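You operate a simulated robot arm through the tools that you are given. There is no shell and no other tool.

You are at the controls of a simulated robot arm. One attempt, no reset.

## Task
Clear the blue console, switch it off and plug test port 2 again.
Fine: press the red key first; the probe goes back on its rest, the small yellow plug from the small white tray into the port.
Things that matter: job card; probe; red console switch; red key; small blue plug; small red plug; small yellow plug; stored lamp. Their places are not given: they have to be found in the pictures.

The check looks at the end state, three seconds after you hand in, the way a careful person would. Anything else that was tipped, shoved, dropped, spilled or broken makes it a failure.

## Robot
A 6-joint arm with a three-finger gripper, fixed in place. Base frame: the origin is at the foot of the arm, x ahead of it, y to its left, z up. Lengths are in mm, angles in rad, forces in N, time in s.
Its first joint turns from -2.897 to 2.897 rad. Payload 4.89 kg.
Tool frame: the origin (TCP) lies between the finger pads and is the grasp point; the fingertips stand 30 mm ahead of it; z points along the fingers, y is the line along which they close. Largest opening 164 mm; the body of the gripper starts 125 mm behind the TCP.
Orientation is that of the tool frame in the base frame, as a unit quaternion [x, y, z, w]. With the fingers straight down and closing along the base's y, the tool's x points along the base's -x, its y along +y and its z along -z.

## Interface
- The arm moves only by the tool nudge_tool. Its argument "commands" is a list of rows, each a list of 7 numbers: the turn, a rotation vector about the base's x, y, z in rad, then the shift along the base's x, y, z in mm, then the gripper command, from -1 (shut) to 1 (fully open), values between in proportion. In form: [[rx, ry, rz, x, y, z, jaw], ...]. A call has 1 to 20 rows; each row shifts and turns the commanded pose from where the row before left it. Rows are played at 5 a second. More than 50 mm and 0.15 rad between two rows, or a gripper value outside its range, and nothing of the call is played. Where a pose cannot be reached the arm comes as near as it can. A force on the tool above 40 N (or 10 N above the force at the start of the call, whichever is more), or a blocked arm, ends the call early, and 0.2 s more pass. The fingers move at their own pace (about 108 mm/s each) and stop on an object; they squeeze with about 21 N. The grip force told is the motor's: it shows also when the fingers shut on nothing. Time passes only in rows, and 0.2 s behind the last, so rows that do not move let the fingers close. It gives the time, the measured TCP pose, the force on the tool (base axes), the opening and the grip force at its end, in the units of the frame above (readings bear some noise), with the torque about the TCP (base axes, N m) and any sound that the robot's microphone picked up.
- Cameras (640 x 400 px; columns grow to the right, rows downward): "scene" is fixed at [220.9, 500.1, 1447.4]; the picture's right is [-0.74, -0.67, 0.00], its down [-0.26, 0.29, -0.92] and it looks along [0.62, -0.68, -0.39] (base axes); focal length 354 px, centre (320, 200). "wrist" rides on the gripper at [76, -2, -152] in the tool frame; the picture's right is [0.02, 1.00, 0.00], its down [-0.88, 0.02, -0.47] and it looks along [-0.47, 0.01, 0.88] (tool axes); focal length 247 px, centre (320, 200).
- capture(camera): a new picture of that camera. No time passes.
- slide_trunk(by): slides the trunk up (or, below 0, down) by that many mm; the arm rides with it, the base frame stays. It gives what a move gives, with no picture.
- locate(camera, pixels): for up to 12 pixels [column, row] of the newest picture of that camera ("zoom" is the newest enlarged one), the place [x, y, z] in the base frame of the surface seen there, good to about 2 mm. No time passes.
- zoom(camera, box): a new picture of the part [left, top, right, bottom] of that camera's present view, enlarged. No time passes.
- job_done(): hands the job in; it is judged then, once.

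Open the gripper and draw the arm clear of the work before you hand the job in, unless the task says otherwise.

The tools are called after "Call:" as name(argument=value, ...) on one line, values as JSON. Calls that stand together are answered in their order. nudge_tool: Moves the arm, as the interface text tells. Its arguments: {"type":"object","properties":{"commands":{"type":"array","items":{"type":"array","items":{"type":"number"}}}},"required":["commands"]} The other tools are called the same way: slide_trunk (by) slides the trunk up or down; capture (camera) takes a picture; locate (camera, pixels) gives the place of the surface under pixels of a picture; zoom (camera, box) takes an enlarged picture of a part of a camera's view; job_done () hands the job in.

At the start:

```text
time: 0.0
tcp_pos: [604.0, -183.1, 1189.1]
ee_rot: [0.0, 1.0, 0.0, 0.0]
ft_force: [0.1, -0.2, 0.6]
wrist_torque: [0.0, -0.02, 0.04]
opening: 164.1
finger_force: 0.0
trunk travel left (down, up): [-175.0, 215.0]
```

scene: 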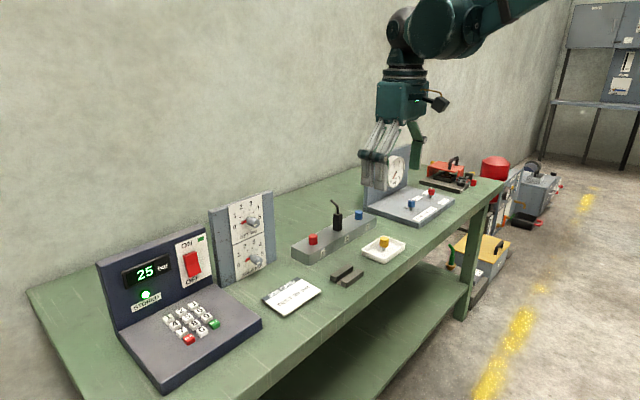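
wrist: 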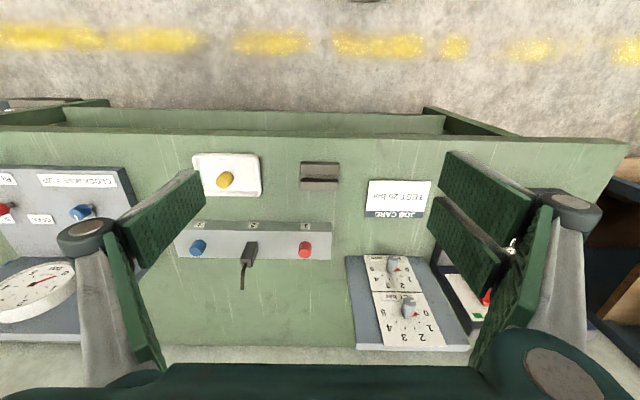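

The scene shows the blue console at left (keypad, red switch at about (192,264)), a port block with red plug, probe and blue plug at (313,238), (338,218), (359,215), and a yellow plug on a white tray at (384,242). I zoom in on each to see details.

Call:
zoom(camera="scene", box=[90, 220, 270, 390])

Call:
zoom(camera="scene", box=[250, 190, 420, 320])

Call:
zoom(camera="wrist", box=[150, 130, 450, 300])

Call:
zoom(camera="scene", box=[340, 130, 500, 240])

```text
2.35 times, centred on (180, 305) of scene
```

zoom: 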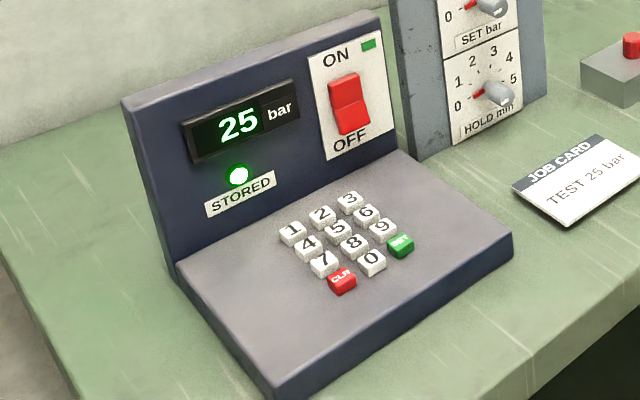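

```text
3.08 times, centred on (335, 255) of scene
```

zoom: 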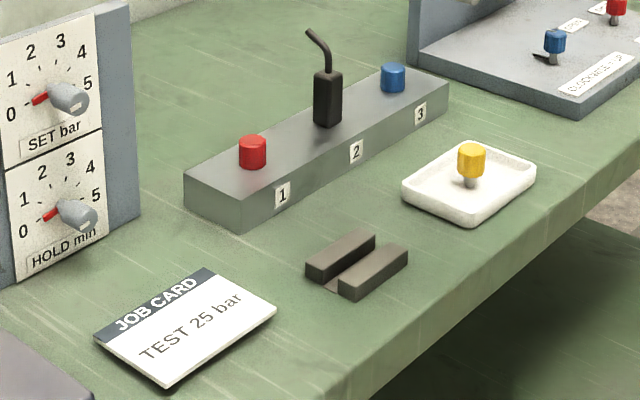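

```text
2.13 times, centred on (300, 215) of wrist
```

zoom: 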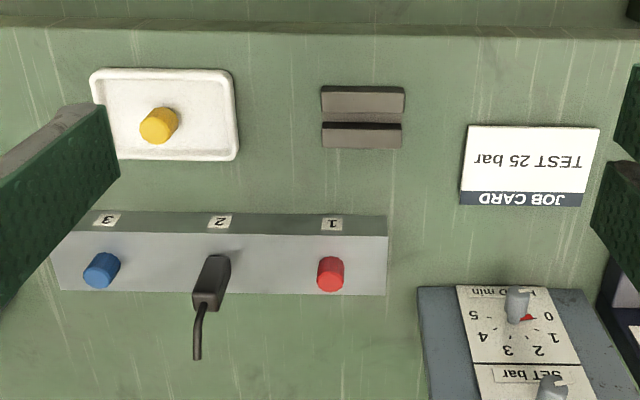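

```text
3.64 times, centred on (420, 185) of scene
```

zoom: 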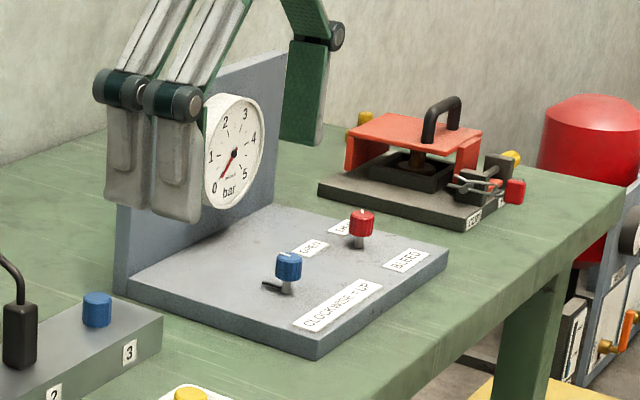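

The display reads 25 with the STORED lamp lit; the CLR key (red) is at about (188,339), the rocker at (192,264), and the grooved dark rest at (345,275). I ask for the places of these.

Call:
locate(camera="scene", pixels=[[189, 339], [192, 255], [194, 272], [192, 264], [146, 295], [214, 323], [100, 265], [165, 384], [262, 322], [209, 230], [155, 272], [180, 290]])

Call:
locate(camera="wrist", pixels=[[198, 246], [250, 250], [304, 248], [225, 179], [320, 168], [320, 184], [320, 178], [195, 160], [258, 193], [242, 285], [180, 250], [328, 250]])

```text
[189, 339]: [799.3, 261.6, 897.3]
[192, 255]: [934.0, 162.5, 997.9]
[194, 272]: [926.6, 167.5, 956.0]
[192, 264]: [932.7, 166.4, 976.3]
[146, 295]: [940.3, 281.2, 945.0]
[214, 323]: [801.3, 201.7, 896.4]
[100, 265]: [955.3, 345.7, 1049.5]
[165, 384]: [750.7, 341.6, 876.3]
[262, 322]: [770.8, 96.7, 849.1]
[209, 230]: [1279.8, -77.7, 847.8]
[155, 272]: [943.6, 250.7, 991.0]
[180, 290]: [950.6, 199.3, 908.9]
```

```text
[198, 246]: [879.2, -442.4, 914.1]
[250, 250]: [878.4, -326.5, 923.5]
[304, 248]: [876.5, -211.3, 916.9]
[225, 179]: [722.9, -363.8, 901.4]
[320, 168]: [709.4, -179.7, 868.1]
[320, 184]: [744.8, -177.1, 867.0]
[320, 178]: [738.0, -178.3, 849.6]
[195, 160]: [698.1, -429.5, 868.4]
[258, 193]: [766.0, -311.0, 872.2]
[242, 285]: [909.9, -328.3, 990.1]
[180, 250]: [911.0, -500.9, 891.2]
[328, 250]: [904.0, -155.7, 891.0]
```

Bench top is at z≈848, the red key near (799,262,897), the rocker near (927–934,165,956–998) with the lower OFF half standing out, port 2's probe near (878,-326), rest grooves near (727,-178). I move the open gripper over towards the console for a close wrist view.

Call:
nudge_tool(commands=[[0, 0, 0, 8, 40, -9, 1], [0, 0, 0, 8, 40, -9, 1], [0, 0, 0, 8, 40, -9, 1], [0, 0, 0, 8, 40, -9, 1], [0, 0, 0, 8, 40, -9, 1], [0, 0, 0, 8, 40, -9, 1], [0, 0, 0, 8, 40, -9, 1], [0, 0, 0, 8, 40, -9, 1], [0, 0, 0, 8, 40, -9, 1], [0, 0, 0, 8, 40, -9, 1]])

Call:
capture(camera="wrist")

Call:
capture(camera="scene")

```text
time: 2.2
tcp_pos: [682.7, 218.2, 1099.3]
ee_rot: [0.001, 1.0, 0.0, 0.0]
ft_force: [-1.1, -0.9, 0.1]
wrist_torque: [0.21, -0.14, 0.0]
opening: 163.8
finger_force: 0.0
trunk travel left (down, up): [-175.0, 215.0]
```

```text
taken
```

wrist: 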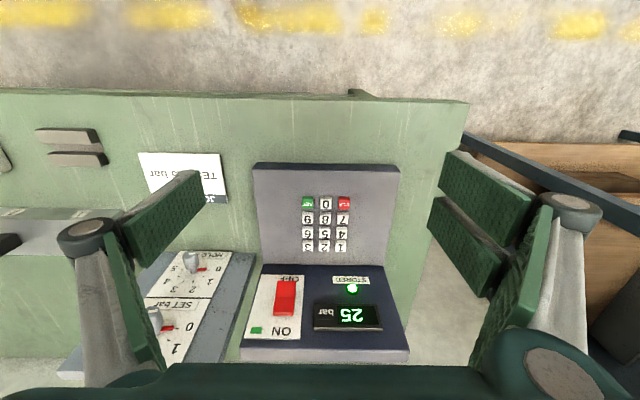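

```text
taken
```

scene: 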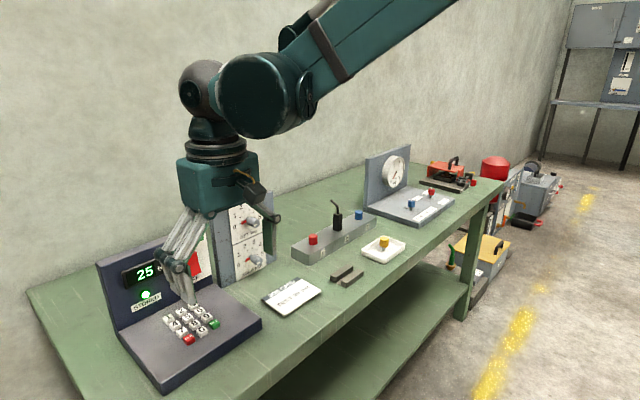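

The wrist view now shows the whole console: CLR key at about (344,203), rocker at about (285,298). I enlarge it and locate points on it.

Call:
zoom(camera="wrist", box=[230, 155, 420, 275])

Call:
locate(camera="wrist", pixels=[[344, 203], [326, 203], [308, 203], [343, 218], [341, 247], [280, 205], [275, 260], [370, 260], [287, 283], [284, 298], [282, 312], [265, 300]])

```text
3.33 times, centred on (325, 215) of wrist
```

zoom: 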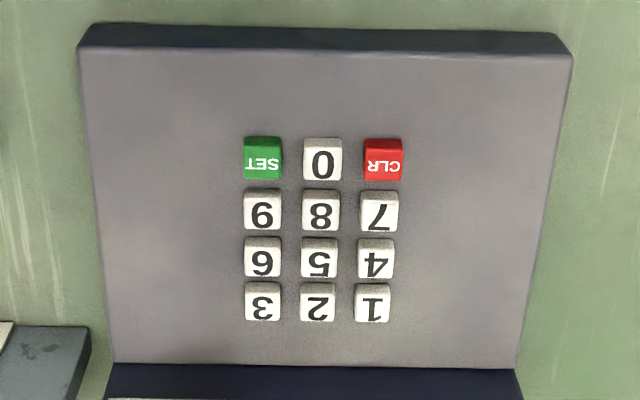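

```text
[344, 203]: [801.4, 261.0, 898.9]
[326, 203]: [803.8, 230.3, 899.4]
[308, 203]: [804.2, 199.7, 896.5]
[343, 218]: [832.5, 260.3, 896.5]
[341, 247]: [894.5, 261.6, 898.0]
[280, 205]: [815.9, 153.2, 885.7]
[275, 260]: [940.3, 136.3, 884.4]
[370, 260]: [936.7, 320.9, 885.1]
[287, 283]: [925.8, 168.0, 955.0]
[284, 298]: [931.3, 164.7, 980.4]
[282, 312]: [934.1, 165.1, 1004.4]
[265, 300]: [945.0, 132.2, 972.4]
```

Deck is flat at z≈885, key tops at z≈898, CLR centre about (802,261) with 30 mm pitch to its neighbours. I shut the gripper and bring the fingertips above the CLR key at about 32 mm height.

Call:
nudge_tool(commands=[[0, 0, 0, 0, 0, 0, -1], [0, 0, 0, 0, 0, 0, -1], [0, 0, 0, 23, 8.5, -20, -1], [0, 0, 0, 23, 8.5, -20, -1], [0, 0, 0, 23, 8.5, -20, -1], [0, 0, 0, 24, 8.5, -20, -1], [0, 0, 0, 24, 8.5, -30, -1], [0, 0, 0, 0, 0, -29, -1], [0, 0, 0, 0, 0, 0, -1]])

Call:
capture(camera="wrist")

Call:
zoom(camera="scene", box=[90, 220, 270, 390])

```text
time: 4.2
tcp_pos: [800.6, 261.7, 959.6]
ee_rot: [0.0, 1.0, 0.0, 0.0]
ft_force: [0.8, 0.3, -0.4]
wrist_torque: [0.0, 0.05, -0.01]
opening: 0.0
finger_force: 20.9
trunk travel left (down, up): [-175.0, 215.0]
```

```text
taken
```

wrist: 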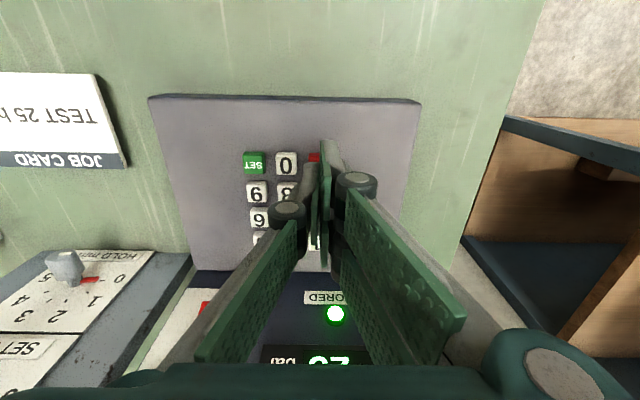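

```text
2.35 times, centred on (180, 305) of scene
```

zoom: 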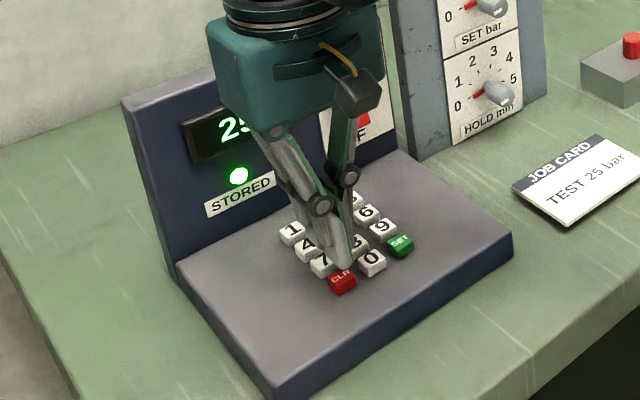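

The closed fingers stand right over CLR, tips at about z 930. I go down to just above the key and read the force.

Call:
nudge_tool(commands=[[0, 0, 0, -1, -0.5, -15, -1], [0, 0, 0, 0, 0, -12, -1], [0, 0, 0, 0, 0, -3, -1], [0, 0, 0, 0, 0, 0, -1]])

Call:
zoom(camera="scene", box=[90, 220, 270, 390])

```text
time: 5.2
tcp_pos: [799.5, 260.3, 929.3]
ee_rot: [-0.001, 1.0, 0.001, 0.0]
ft_force: [-0.2, 1.0, 0.9]
wrist_torque: [-0.04, 0.07, 0.03]
opening: 0.3
finger_force: 21.2
trunk travel left (down, up): [-175.0, 215.0]
```

```text
2.35 times, centred on (180, 305) of scene
```

zoom: 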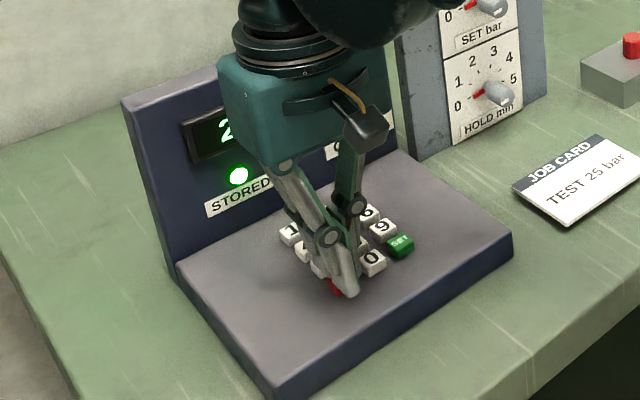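

Tips at z≈899, no contact force yet, and the tips cover CLR. I press in small steps of 1 mm.

Call:
nudge_tool(commands=[[0, 0, 0, 0, 0, -1, -1], [0, 0, 0, 0, 0, -1, -1], [0, 0, 0, 0, 0, -1, -1], [0, 0, 0, 0, 0, -1, -1]])

Call:
zoom(camera="scene", box=[90, 220, 270, 390])

```text
time: 6.2
tcp_pos: [800.4, 258.9, 924.6]
ee_rot: [0.0, 1.0, -0.001, -0.001]
ft_force: [-0.3, -0.2, -0.1]
wrist_torque: [0.01, -0.03, 0.02]
opening: 0.1
finger_force: 21.1
trunk travel left (down, up): [-175.0, 215.0]
```

```text
2.35 times, centred on (180, 305) of scene
```

zoom: 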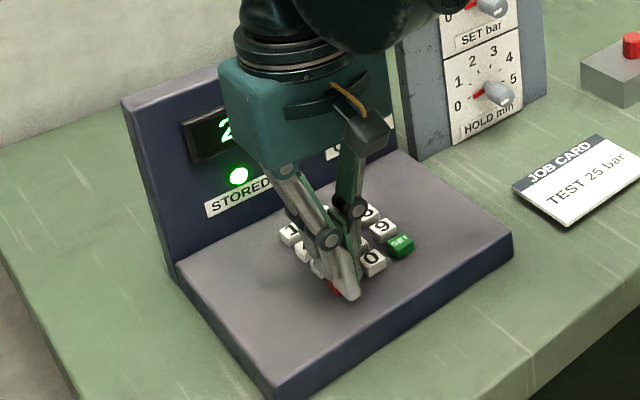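

No force yet at TCP z 924.6. I continue down in 1 mm steps, watching force and sound.

Call:
nudge_tool(commands=[[0, 0, 0, 0, 1, -1, -1], [0, 0, 0, 0, 0, -1, -1], [0, 0, 0, 0, 0, -1, -1]])

Call:
zoom(camera="scene", box=[90, 220, 270, 390])

```text
time: 7.0
tcp_pos: [800.2, 260.6, 922.9]
ee_rot: [0.001, 1.0, 0.0, 0.0]
ft_force: [0.4, 0.0, 1.9]
wrist_torque: [0.02, -0.01, 0.01]
opening: 6.0
finger_force: 45.3
trunk travel left (down, up): [-175.0, 215.0]
```

```text
2.35 times, centred on (180, 305) of scene
```

zoom: 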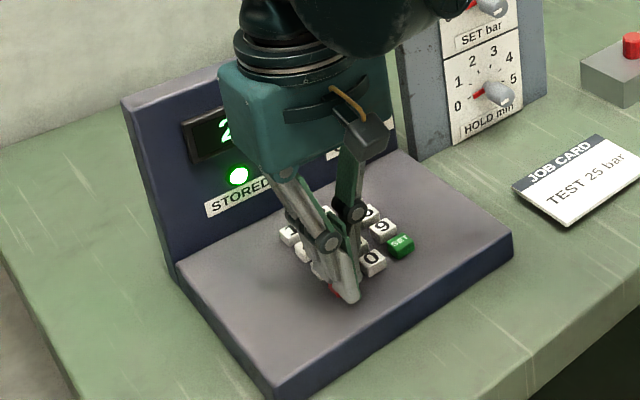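

The opening rose to 6 mm with 45 N motor force, so the key is loading the fingertips. I look from the wrist camera before pressing further.

Call:
capture(camera="wrist")

Call:
nudge_tool(commands=[[0, 0, 0, 0, 0, 0, -1]])

```text
taken
```

wrist: 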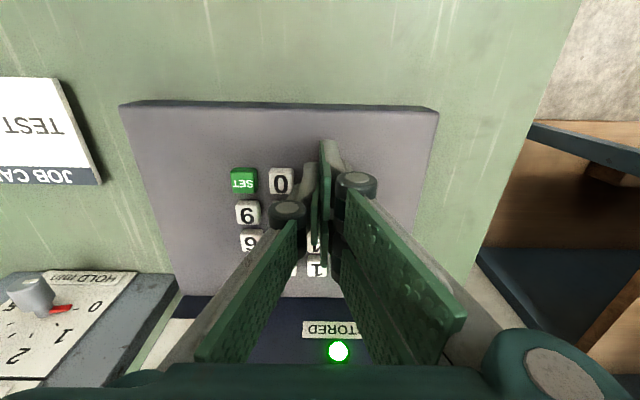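

```text
time: 7.4
tcp_pos: [799.9, 260.1, 923.0]
ee_rot: [0.0, 1.0, 0.0, 0.0]
ft_force: [-0.2, 0.4, 1.2]
wrist_torque: [-0.02, -0.02, 0.04]
opening: 5.8
finger_force: 45.2
trunk travel left (down, up): [-175.0, 215.0]
```

Fingers steady, lamp still lit, force only about 1 N. I push 1 mm more.

Call:
nudge_tool(commands=[[0, 0, 0, 0, 0, -1, -1], [0, 0, 0, 0, 0, 0, -1]])

Call:
capture(camera="wrist")

```text
time: 8.0
tcp_pos: [798.6, 260.7, 921.4]
ee_rot: [0.001, 1.0, 0.0, 0.0]
ft_force: [-0.6, -1.0, 1.2]
wrist_torque: [0.01, -0.01, -0.02]
opening: 5.9
finger_force: 44.7
trunk travel left (down, up): [-175.0, 215.0]
heard: click, click
```

```text
taken
```

wrist: 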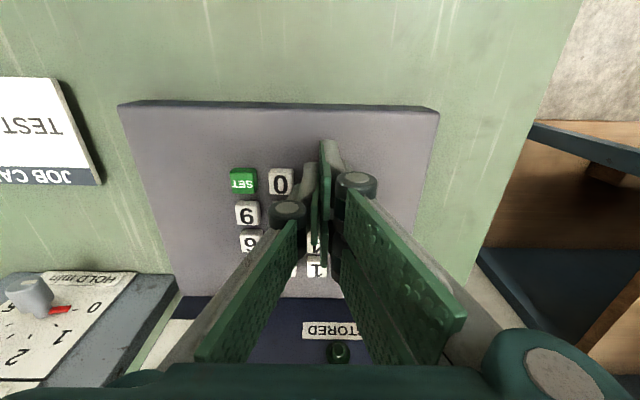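

Clicks were heard and the STORED lamp at (338,351) has gone dark. I lift straight up and check the display.

Call:
nudge_tool(commands=[[0, 0, 0, 0, 0, 5, -1], [0, 0, 0, 0, 0, 20, -1], [0, 0, 0, 0, 0, 30, -1], [0, 0, 0, -25, 0, 35, -1], [0, 0, 0, -40, 0, 30, -1], [0, 0, 0, 0, 0, 0, -1]])

Call:
capture(camera="wrist")

Call:
zoom(camera="scene", box=[90, 220, 270, 390])

```text
time: 9.4
tcp_pos: [733.4, 261.8, 1042.1]
ee_rot: [0.0, 1.0, 0.0, -0.001]
ft_force: [-0.7, -0.5, 0.2]
wrist_torque: [0.08, -0.08, -0.02]
opening: 0.0
finger_force: 45.2
trunk travel left (down, up): [-175.0, 215.0]
```

```text
taken
```

wrist: 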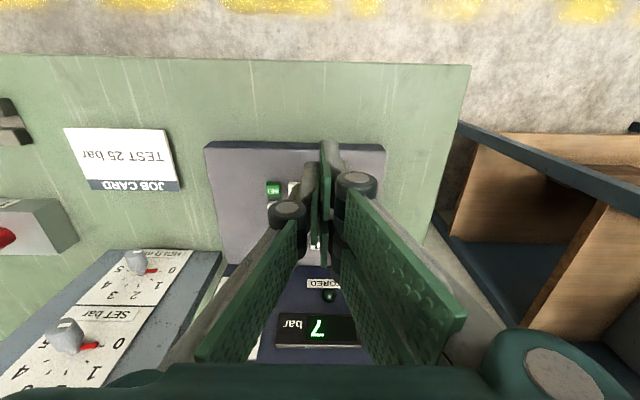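

```text
2.35 times, centred on (180, 305) of scene
```

zoom: 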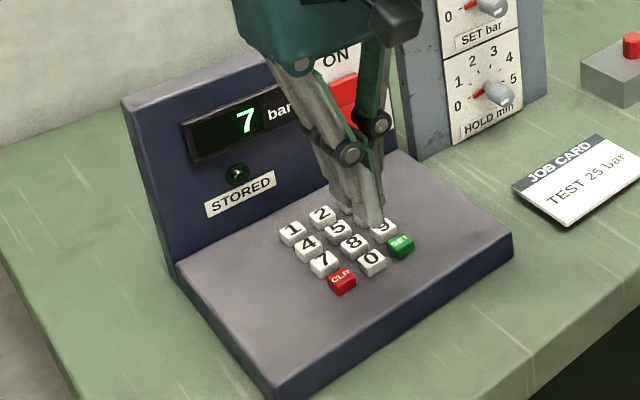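

The lamp is out, but the display now reads 7: something of the gripper also hit key 7 just after CLR. I will have to press CLR again more precisely, so I measure the real shape of the fingertips first.

Call:
locate(camera="wrist", pixels=[[325, 145], [331, 144], [340, 160], [325, 200], [325, 262], [288, 210], [355, 182], [312, 168], [309, 190], [313, 225], [327, 180], [330, 250]])

Call:
zoom(camera="wrist", box=[240, 120, 420, 280])

Call:
zoom(camera="scene", box=[130, 200, 270, 320])

```text
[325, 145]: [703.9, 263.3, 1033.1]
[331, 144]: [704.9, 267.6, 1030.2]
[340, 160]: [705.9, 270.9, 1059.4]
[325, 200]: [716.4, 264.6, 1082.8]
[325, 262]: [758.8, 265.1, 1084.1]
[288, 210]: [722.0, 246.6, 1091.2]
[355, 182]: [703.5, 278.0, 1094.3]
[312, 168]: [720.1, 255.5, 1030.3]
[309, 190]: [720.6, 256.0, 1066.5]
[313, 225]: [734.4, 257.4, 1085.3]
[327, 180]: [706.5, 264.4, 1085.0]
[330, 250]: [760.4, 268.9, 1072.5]
```

```text
2.50 times, centred on (330, 200) of wrist
```

zoom: 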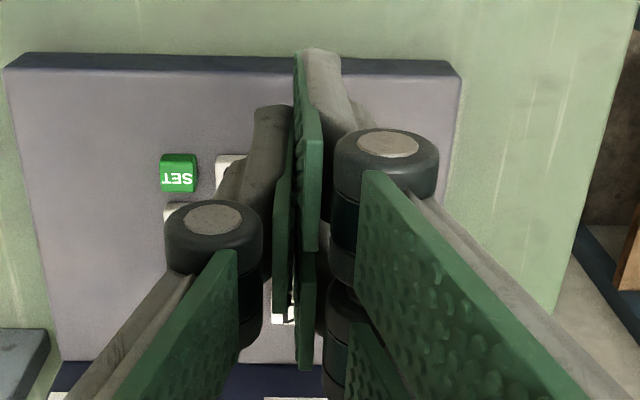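

```text
3.33 times, centred on (200, 260) of scene
```

zoom: 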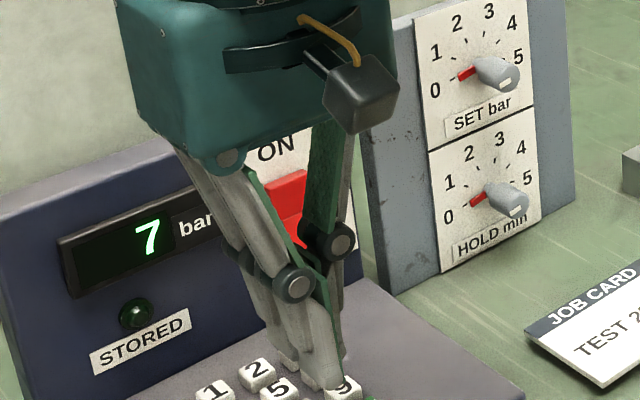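

The gripper shows a middle finger on its -y side and two flanking fingers on its +y side at about ±28 mm in x; the far flanking one hit key 7. I half open the gripper so that only the lone -y finger is over CLR, and go above the key to check.

Call:
nudge_tool(commands=[[0, 0, 0, 0, 0, 0, 0], [0, 0, 0, 0, 25, 0, 0], [0, 0, 0, 33, 20, 0, 0], [0, 0, 0, 33, 0, -30, 0], [0, 0, 0, 0, 0, -40, 0], [0, 0, 0, 0, 0, 0, 0]])

Call:
capture(camera="wrist")

Call:
zoom(camera="scene", box=[90, 220, 270, 390])

```text
time: 10.8
tcp_pos: [800.9, 304.7, 970.9]
ee_rot: [0.0, 1.0, 0.0, 0.0]
ft_force: [0.9, -0.2, -0.3]
wrist_torque: [-0.03, 0.14, -0.01]
opening: 81.9
finger_force: 0.1
trunk travel left (down, up): [-175.0, 215.0]
```

```text
taken
```

wrist: 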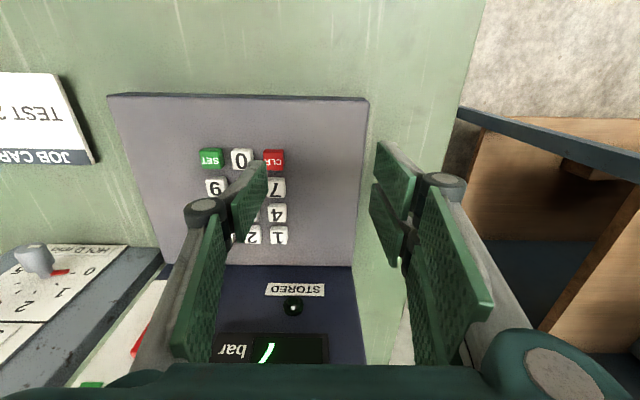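

```text
2.35 times, centred on (180, 305) of scene
```

zoom: 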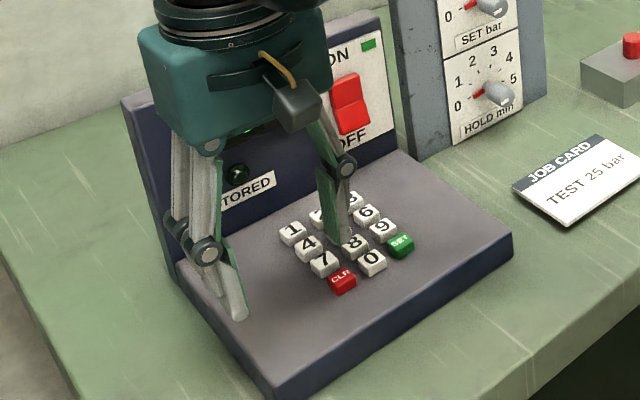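

The lone finger's tip appears around (255–268,162–190) close to CLR at (274,160). I measure its real place.

Call:
locate(camera="wrist", pixels=[[265, 168], [264, 185], [258, 175], [244, 178], [236, 186], [255, 210], [236, 235], [240, 200], [276, 155], [393, 160], [378, 150], [404, 262]])

Call:
zoom(camera="wrist", box=[180, 110, 340, 250])

```text
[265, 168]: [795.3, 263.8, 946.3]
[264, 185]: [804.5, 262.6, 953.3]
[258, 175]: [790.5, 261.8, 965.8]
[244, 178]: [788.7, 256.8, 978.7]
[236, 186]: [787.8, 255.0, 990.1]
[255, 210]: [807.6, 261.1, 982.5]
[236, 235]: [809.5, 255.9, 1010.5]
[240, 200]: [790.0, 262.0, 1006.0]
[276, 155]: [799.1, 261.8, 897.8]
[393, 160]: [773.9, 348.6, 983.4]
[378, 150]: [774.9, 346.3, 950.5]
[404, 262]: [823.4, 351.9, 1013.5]
```

```text
2.86 times, centred on (260, 180) of wrist
```

zoom: 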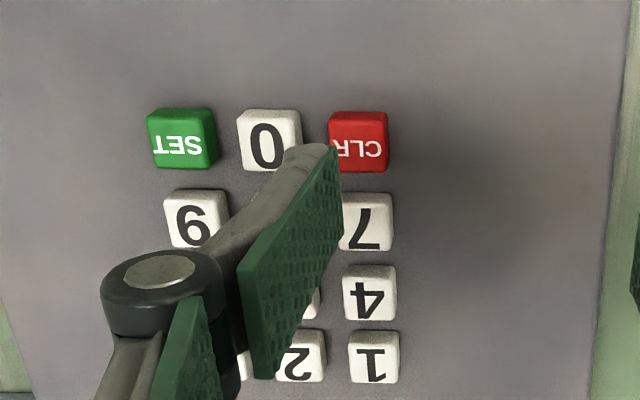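

The finger pad is at y≈263 with its back at ≈253, x 788–812, so it covers CLR alone. I shift 2 mm in y and descend to just above the key.

Call:
nudge_tool(commands=[[0, 0, 0, 0, 2.5, -20, 0], [0, 0, 0, 0, 0, -20, 0], [0, 0, 0, 0, 0, -4, 0], [0, 0, 0, 0, 0, 0, 0]])

Call:
capture(camera="wrist")

Call:
zoom(camera="scene", box=[90, 220, 270, 390])

```text
time: 11.8
tcp_pos: [799.8, 307.4, 927.1]
ee_rot: [0.0, 1.0, 0.0, -0.001]
ft_force: [1.2, 1.1, 1.2]
wrist_torque: [-0.03, 0.01, -0.01]
opening: 82.0
finger_force: 0.1
trunk travel left (down, up): [-175.0, 215.0]
```

```text
taken
```

wrist: 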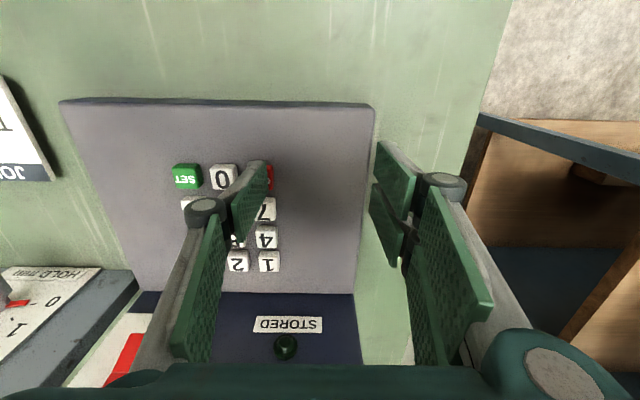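

```text
2.35 times, centred on (180, 305) of scene
```

zoom: 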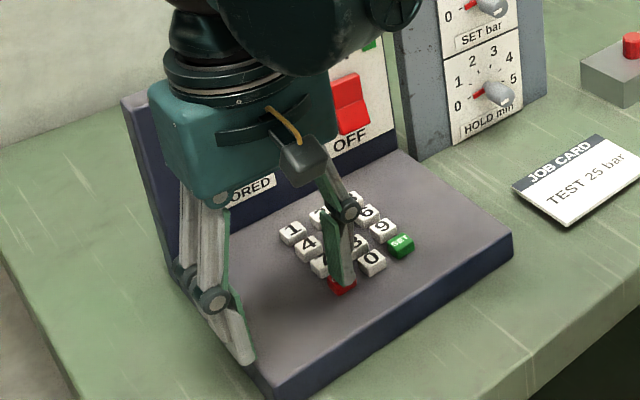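

The lone finger now sits on the CLR key only, with 7 visibly free. I press down in 1 mm steps.

Call:
nudge_tool(commands=[[0, 0, 0, 0, 0, -1, 0], [0, 0, 0, 0, 0, -1, 0], [0, 0, 0, 0, 0, -1, 0], [0, 0, 0, 0, 0, -1, 0]])

Call:
capture(camera="wrist")

```text
time: 12.8
tcp_pos: [799.1, 308.2, 922.8]
ee_rot: [0.0, 1.0, 0.0, 0.0]
ft_force: [-0.1, 0.0, 0.6]
wrist_torque: [-0.01, -0.03, 0.0]
opening: 82.3
finger_force: 0.2
trunk travel left (down, up): [-175.0, 215.0]
```

```text
taken
```

wrist: 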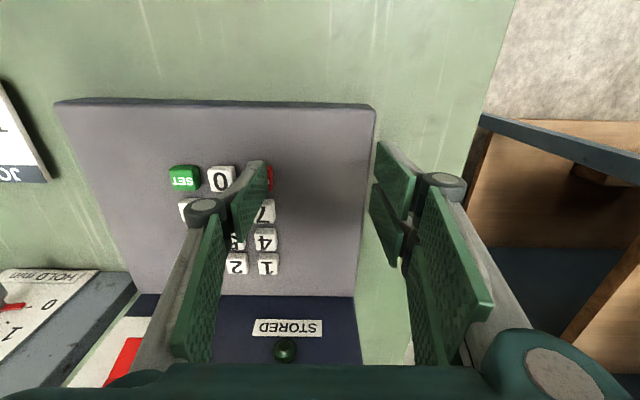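

No click yet at TCP z 922.8. I push on in single millimetres.

Call:
nudge_tool(commands=[[0, 0, 0, 0, 0, -1, 0], [0, 0, 0, 0, 0, -0.7, 0], [0, 0, 0, 0, 0, 0, 0]])

Call:
capture(camera="wrist")

```text
time: 13.6
tcp_pos: [801.0, 309.0, 921.3]
ee_rot: [0.0, 1.0, -0.001, 0.0]
ft_force: [-0.2, 0.4, 0.6]
wrist_torque: [-0.03, -0.02, 0.01]
opening: 82.0
finger_force: 0.1
trunk travel left (down, up): [-175.0, 215.0]
heard: click
```

```text
taken
```

wrist: 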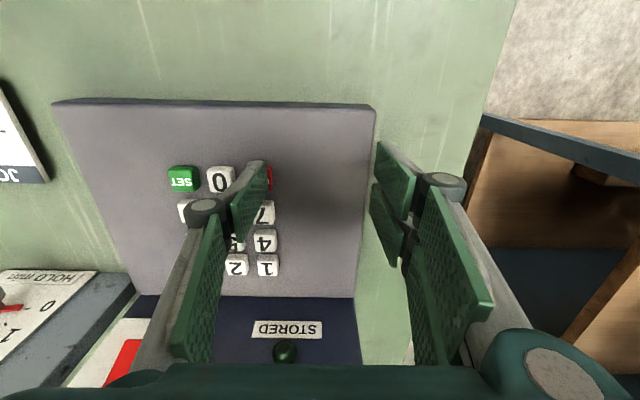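

One single click was heard. I lift straight up and back and read the display.

Call:
nudge_tool(commands=[[0, 0, 0, 0, 0, 8, 0], [0, 0, 0, 0, 0, 25, 0], [0, 0, 0, 0, 0, 40, 0], [0, 0, 0, -35, 0, 30, 0], [0, 0, 0, -40, 0, 20, 0], [0, 0, 0, 0, 0, 0, 0]])

Call:
capture(camera="wrist")

Call:
zoom(camera="scene", box=[90, 220, 270, 390])

```text
time: 15.0
tcp_pos: [726.0, 307.1, 1046.4]
ee_rot: [0.0, 1.0, -0.001, 0.0]
ft_force: [-0.1, -0.4, 0.4]
wrist_torque: [0.01, -0.15, 0.01]
opening: 82.0
finger_force: 0.1
trunk travel left (down, up): [-175.0, 215.0]
```

```text
taken
```

wrist: 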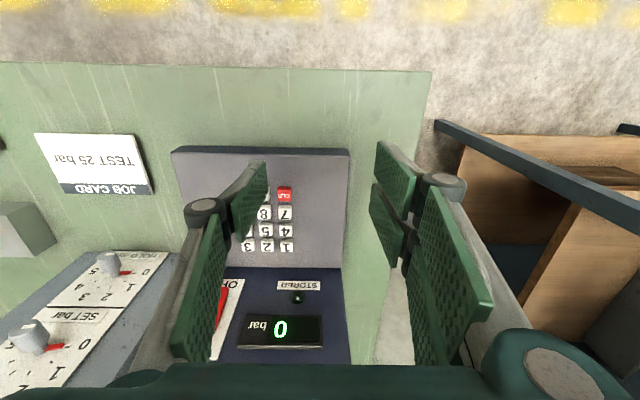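

```text
2.35 times, centred on (180, 305) of scene
```

zoom: 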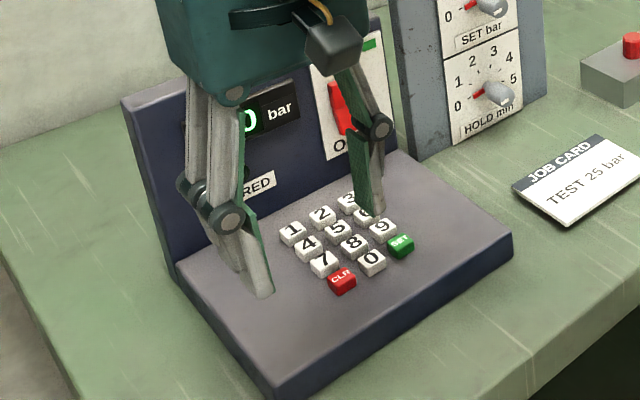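

The display reads 0 and the lamp is dark: cleared. Next the rocker; I locate the rocker's and the neighbouring knob panel's extents before choosing an approach with the lone finger leading towards +x.

Call:
locate(camera="wrist", pixels=[[110, 264], [30, 335], [150, 258], [60, 295], [20, 300], [100, 300], [135, 330], [345, 275], [346, 350], [297, 298], [280, 330], [225, 300]])

Call:
zoom(camera="scene", box=[150, 215, 230, 305])

```text
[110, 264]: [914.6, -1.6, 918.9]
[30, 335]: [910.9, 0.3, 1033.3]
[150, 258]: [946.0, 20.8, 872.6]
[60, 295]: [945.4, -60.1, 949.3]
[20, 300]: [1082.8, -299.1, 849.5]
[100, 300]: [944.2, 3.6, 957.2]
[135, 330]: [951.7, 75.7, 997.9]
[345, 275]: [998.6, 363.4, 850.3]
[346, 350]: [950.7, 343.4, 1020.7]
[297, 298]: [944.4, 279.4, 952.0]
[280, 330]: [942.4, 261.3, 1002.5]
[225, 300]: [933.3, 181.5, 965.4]
```

```text
4.44 times, centred on (190, 260) of scene
```

zoom: 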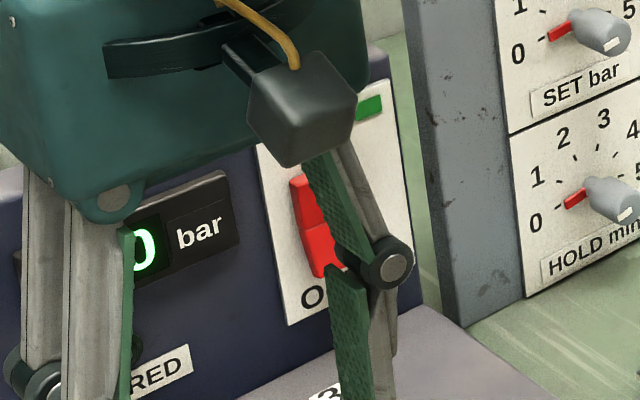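

The rocker centre is around y 165–181 with the panel at x≈945; the knob box is at y<80. I shut the gripper, move to a standoff (800,166,1046) and yaw +90° so the lone finger leads towards +x.

Call:
nudge_tool(commands=[[0, 0, 0, 18.5, -35.2, 0, -1], [0, 0, 0, 18.5, -35.2, 0, -1], [0, 0, 0, 18.5, -35.2, 0, -1], [0, 0, 0, 18.5, -35.4, 0, -1], [0, 0, 0.1428, 0, 0, 0, -1], [0, 0, 0.1428, 0, 0, 0, -1], [0, 0, 0.1428, 0, 0, 0, -1], [0, 0, 0.1428, 0, 0, 0, -1], [0, 0, 0.1428, 0, 0, 0, -1], [0, 0, 0.1428, 0, 0, 0, -1], [0, 0, 0.1428, 0, 0, 0, -1], [0, 0, 0.1428, 0, 0, 0, -1], [0, 0, 0.1428, 0, 0, 0, -1], [0, 0, 0.1428, 0, 0, 0, -1], [0, 0, 0.1428, 0, 0, 0, -1], [0, 0, 0, 0, 0, 0, -1]])

Call:
capture(camera="scene")

Call:
capture(camera="wrist")

```text
time: 18.4
tcp_pos: [800.2, 166.5, 1044.6]
ee_rot: [-0.707, 0.707, 0.0, 0.0]
ft_force: [-0.1, 0.5, -0.6]
wrist_torque: [0.0, 0.0, 0.02]
opening: 0.0
finger_force: 21.2
trunk travel left (down, up): [-175.0, 215.0]
```

```text
taken
```

scene: 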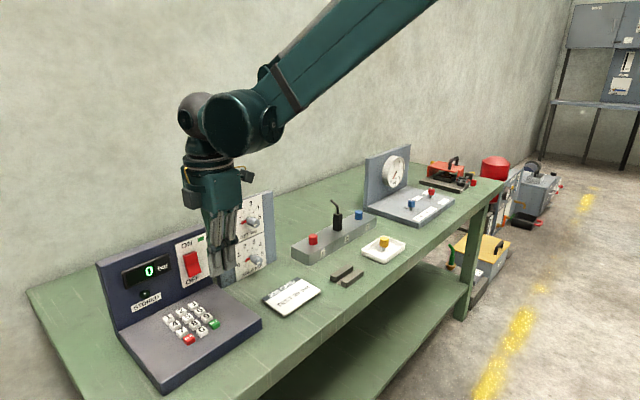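

```text
taken
```

wrist: 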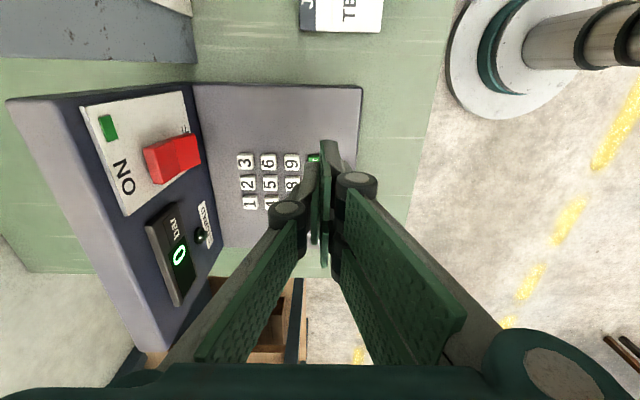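

The yaw worked and the wrist camera sees the rocker from the side at (150–200,135–185). I measure the rocker surface exactly.

Call:
zoom(camera="wrist", box=[80, 80, 240, 220])

Call:
locate(camera="wrist", pixels=[[150, 163], [160, 163], [172, 158], [180, 154], [188, 150], [196, 146], [170, 148], [175, 170], [198, 160], [130, 160], [192, 120], [190, 140]])

```text
2.86 times, centred on (160, 150) of wrist
```

zoom: 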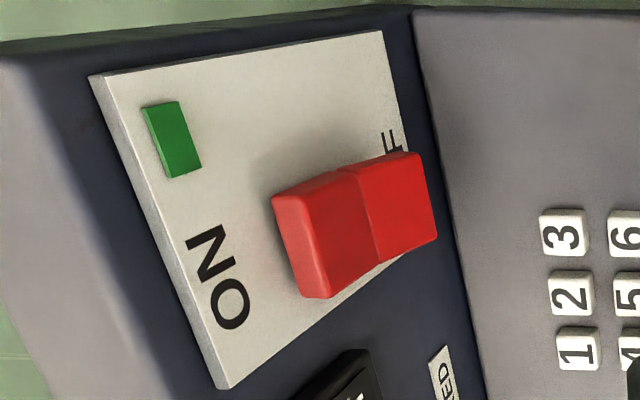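

```text
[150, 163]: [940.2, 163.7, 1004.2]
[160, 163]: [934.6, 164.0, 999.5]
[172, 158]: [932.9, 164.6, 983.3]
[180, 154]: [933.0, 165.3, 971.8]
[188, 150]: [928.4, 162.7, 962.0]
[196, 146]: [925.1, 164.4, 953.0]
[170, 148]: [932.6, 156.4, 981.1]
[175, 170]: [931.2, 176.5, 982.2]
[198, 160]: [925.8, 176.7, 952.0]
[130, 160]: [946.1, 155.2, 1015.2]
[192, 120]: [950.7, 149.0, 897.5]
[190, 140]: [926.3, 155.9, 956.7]
```

The rocker spans z 949–1005, y 150–181, with its lower end standing out to x≈925. I tilt the tool 45° forward so the lone finger's tip edge leads, then move to a pre-press point at z ≈ 970.

Call:
nudge_tool(commands=[[0, -0.1309, 0, 0, 0, 0, -1], [0, -0.1309, 0, 0, 0, 0, -1], [0, -0.1309, 0, 0, 0, 0, -1], [0, -0.1309, 0, 0, 0, 0, -1], [0, -0.1309, 0, 0, 0, 0, -1], [0, -0.1309, 0, 0, 0, 0, -1], [0, 0, 0, 15, 0, -25, -1], [0, 0, 0, 25, 0, -25, -1], [0, 0, 0, 25, 0, -25, -1], [0, 0, 0, 15, 0, 0, -1], [0, 0, 0, 0, 0, 0, -1]])

Call:
capture(camera="wrist")

Call:
zoom(camera="scene", box=[90, 200, 290, 370])

```text
time: 20.8
tcp_pos: [880.5, 167.8, 969.3]
ee_rot: [-0.653, 0.654, -0.272, 0.27]
ft_force: [0.9, 0.7, 0.0]
wrist_torque: [-0.02, 0.02, -0.04]
opening: 0.1
finger_force: 20.7
trunk travel left (down, up): [-175.0, 215.0]
```

```text
taken
```

wrist: 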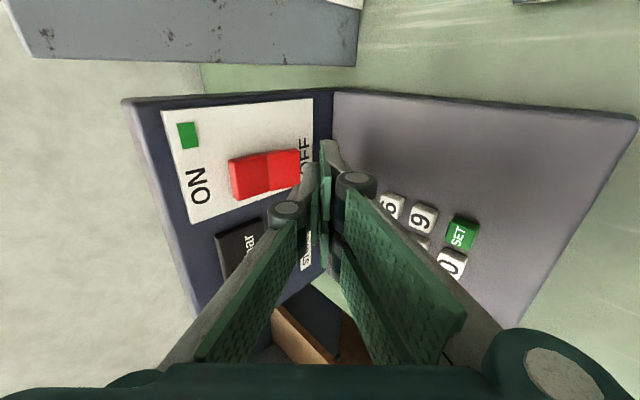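

```text
2.35 times, centred on (190, 285) of scene
```

zoom: 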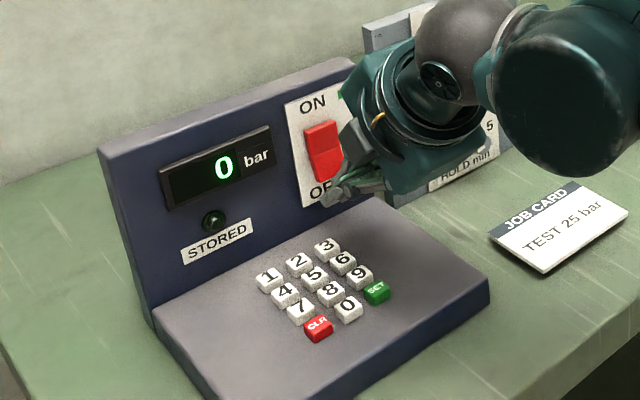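

The tool is tilted and standing off in front of the rocker's lower half. I verify the fingertip's place against the rocker.

Call:
zoom(camera="wrist", box=[220, 110, 380, 250])

Call:
locate(camera="wrist", pixels=[[310, 166], [305, 175], [312, 180], [318, 170], [325, 150], [332, 145], [285, 210], [297, 152], [295, 175], [265, 175], [328, 235], [330, 185]])

```text
2.86 times, centred on (300, 180) of wrist
```

zoom: 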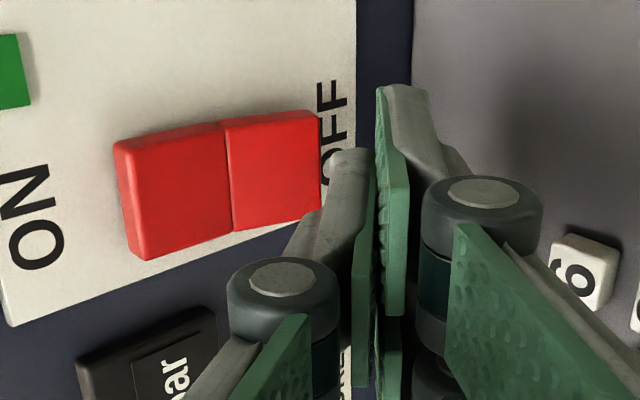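

```text
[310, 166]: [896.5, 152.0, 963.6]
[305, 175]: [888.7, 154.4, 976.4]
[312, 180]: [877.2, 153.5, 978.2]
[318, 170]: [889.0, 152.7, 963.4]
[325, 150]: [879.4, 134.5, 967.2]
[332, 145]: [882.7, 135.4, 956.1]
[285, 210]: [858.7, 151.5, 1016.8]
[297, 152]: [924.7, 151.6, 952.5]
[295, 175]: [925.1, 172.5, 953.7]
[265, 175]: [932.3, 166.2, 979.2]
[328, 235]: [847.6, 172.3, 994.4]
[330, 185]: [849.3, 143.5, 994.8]
```

The lone finger spans y≈152–180, its tip edge at about (908,·,955), aligned with the rocker's lower half. I push in +x in small steps.

Call:
nudge_tool(commands=[[0, 0, 0, 8, -1, 0, -1], [0, 0, 0, 7, 0, 0, -1], [0, 0, 0, 3, 0, 0, -1], [0, 0, 0, 2, 0, 0, -1], [0, 0, 0, 2, 0, 0, -1], [0, 0, 0, 0, 0, 0, -1]])

Call:
capture(camera="wrist")

```text
time: 22.2
tcp_pos: [901.3, 165.0, 969.5]
ee_rot: [-0.653, 0.653, -0.271, 0.27]
ft_force: [-2.0, 0.4, 0.3]
wrist_torque: [0.03, 0.0, 0.03]
opening: 0.0
finger_force: 21.0
trunk travel left (down, up): [-175.0, 215.0]
```

```text
taken
```

wrist: 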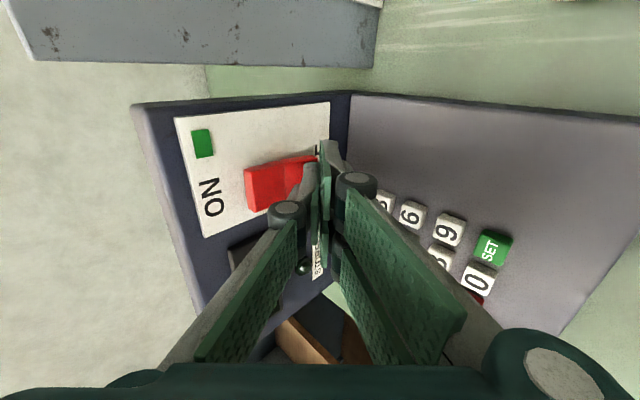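

Contact has begun (force −2 N in x). I keep pushing in 1.5–2 mm steps.

Call:
nudge_tool(commands=[[0, 0, 0, 2, 0, 0, -1], [0, 0, 0, 2, 0, 0, -1], [0, 0, 0, 1.5, 0, 0, -1], [0, 0, 0, 0, 0, 0, -1]])

Call:
capture(camera="wrist")

Call:
zoom(camera="scene", box=[90, 200, 290, 370])

```text
time: 23.2
tcp_pos: [906.9, 165.9, 970.6]
ee_rot: [-0.653, 0.653, -0.27, 0.271]
ft_force: [0.5, -0.5, -0.1]
wrist_torque: [0.02, 0.03, 0.02]
opening: 0.0
finger_force: 20.4
trunk travel left (down, up): [-175.0, 215.0]
```

```text
taken
```

wrist: 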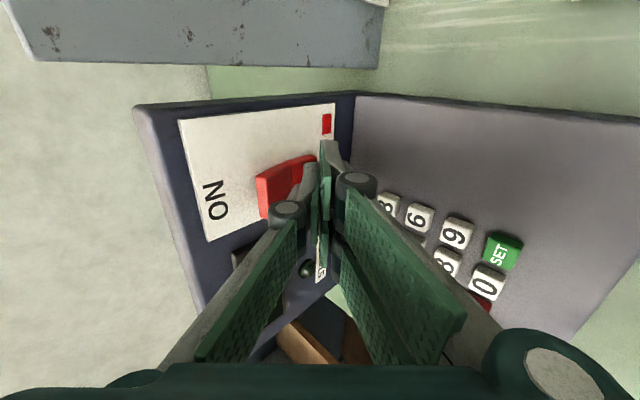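

```text
2.35 times, centred on (190, 285) of scene
```

zoom: 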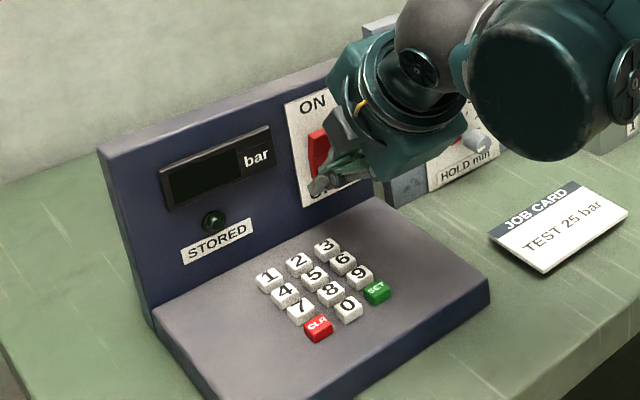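

The rocker flipped: the display is dark, the indicator beside OFF is red. I draw back in −x, then rise and untilt.

Call:
nudge_tool(commands=[[0, 0, 0, -15, 0, 0, -1], [0, 0, 0, -30, 0, 10, -1], [0, 0, 0, -35, 0, 30, -1], [0, 0.1309, 0, -30, 0, 35, -1], [0, 0.1309, 0, -20, 0, 30, -1], [0, 0.1309, 0, 0, -40, 10, -1], [0, 0.1309, 0, 0, -40, 0, -1], [0, 0.1309, 0, 0, -40, 0, -1], [0, 0.1309, 0, 0, -40, 0, -1], [0, 0, 0, 0, 0, 0, -1]])

Call:
capture(camera="scene")

Call:
capture(camera="wrist")

```text
time: 25.4
tcp_pos: [777.4, 5.4, 1083.9]
ee_rot: [-0.706, 0.708, 0.0, -0.001]
ft_force: [0.6, -0.3, 0.8]
wrist_torque: [0.05, 0.1, 0.05]
opening: 0.0
finger_force: 21.3
trunk travel left (down, up): [-175.0, 215.0]
```

```text
taken
```

scene: 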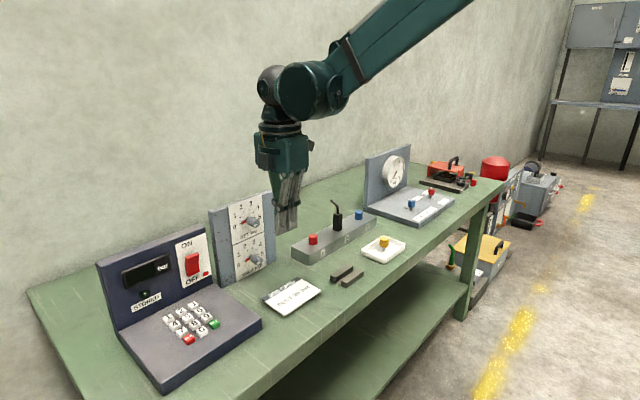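

```text
taken
```

wrist: 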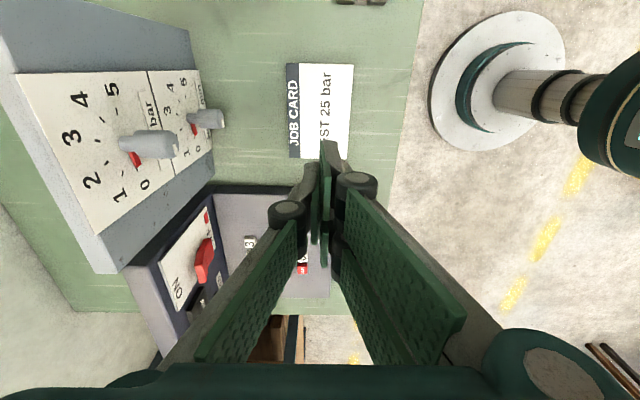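

The console is off (dark display) with the arm clear. Now I yaw back and move over the port block with the gripper open to study the probe and its rest.

Call:
nudge_tool(commands=[[0, 0, -0.1428, -7, -24, 0, 1], [0, 0, -0.1428, -7, -24, 0, 1], [0, 0, -0.1428, -7, -24, 0, 1], [0, 0, -0.1428, -7, -24, 0, 1], [0, 0, -0.1428, -7, -24, 0, 1], [0, 0, -0.1428, -7, -24, 0, 1], [0, 0, -0.1428, -7, -24, 0, 1], [0, 0, -0.1428, -7, -24, 0, 1], [0, 0, -0.1428, -7, -24, 0, 1], [0, 0, -0.1428, -7, -24, 0, 1], [0, 0, -0.1428, -7, -24, 0, 1], [0, 0, 0, 0, 0, 0, 1]])

Call:
capture(camera="wrist")

Call:
zoom(camera="wrist", box=[200, 130, 420, 280])

```text
time: 28.0
tcp_pos: [701.5, -259.6, 1086.3]
ee_rot: [0.001, 1.0, 0.001, 0.0]
ft_force: [0.0, 0.1, 0.0]
wrist_torque: [-0.03, 0.02, -0.02]
opening: 164.1
finger_force: 0.0
trunk travel left (down, up): [-175.0, 215.0]
```

```text
taken
```

wrist: 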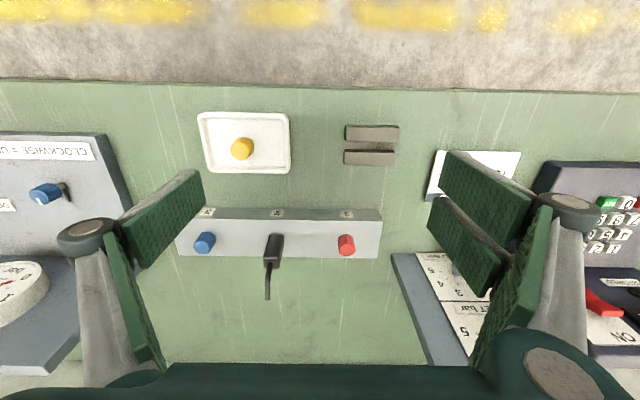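

```text
2.67 times, centred on (310, 205) of wrist
```

zoom: 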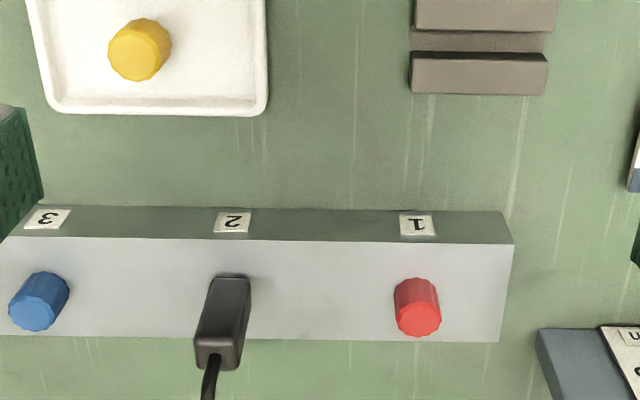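

I measure the probe, the block, and the rest's bars and groove.

Call:
locate(camera="zoom", pixels=[[235, 280], [215, 360], [230, 330], [210, 345], [245, 320], [235, 300], [209, 385], [180, 300], [100, 220], [500, 240], [500, 335], [430, 320]])

Call:
zoom(camera="wrist", box=[320, 105, 420, 185])

```text
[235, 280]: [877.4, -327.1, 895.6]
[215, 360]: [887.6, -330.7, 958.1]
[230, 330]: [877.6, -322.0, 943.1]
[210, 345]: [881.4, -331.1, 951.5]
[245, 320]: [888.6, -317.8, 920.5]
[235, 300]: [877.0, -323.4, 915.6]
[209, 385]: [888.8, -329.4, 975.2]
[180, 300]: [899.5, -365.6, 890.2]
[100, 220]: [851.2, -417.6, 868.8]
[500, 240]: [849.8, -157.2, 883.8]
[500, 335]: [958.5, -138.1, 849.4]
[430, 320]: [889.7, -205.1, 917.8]
```

```text
5.00 times, centred on (370, 145) of wrist
```

zoom: 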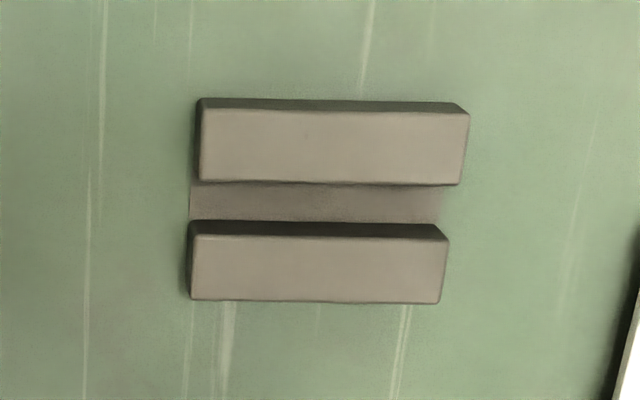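

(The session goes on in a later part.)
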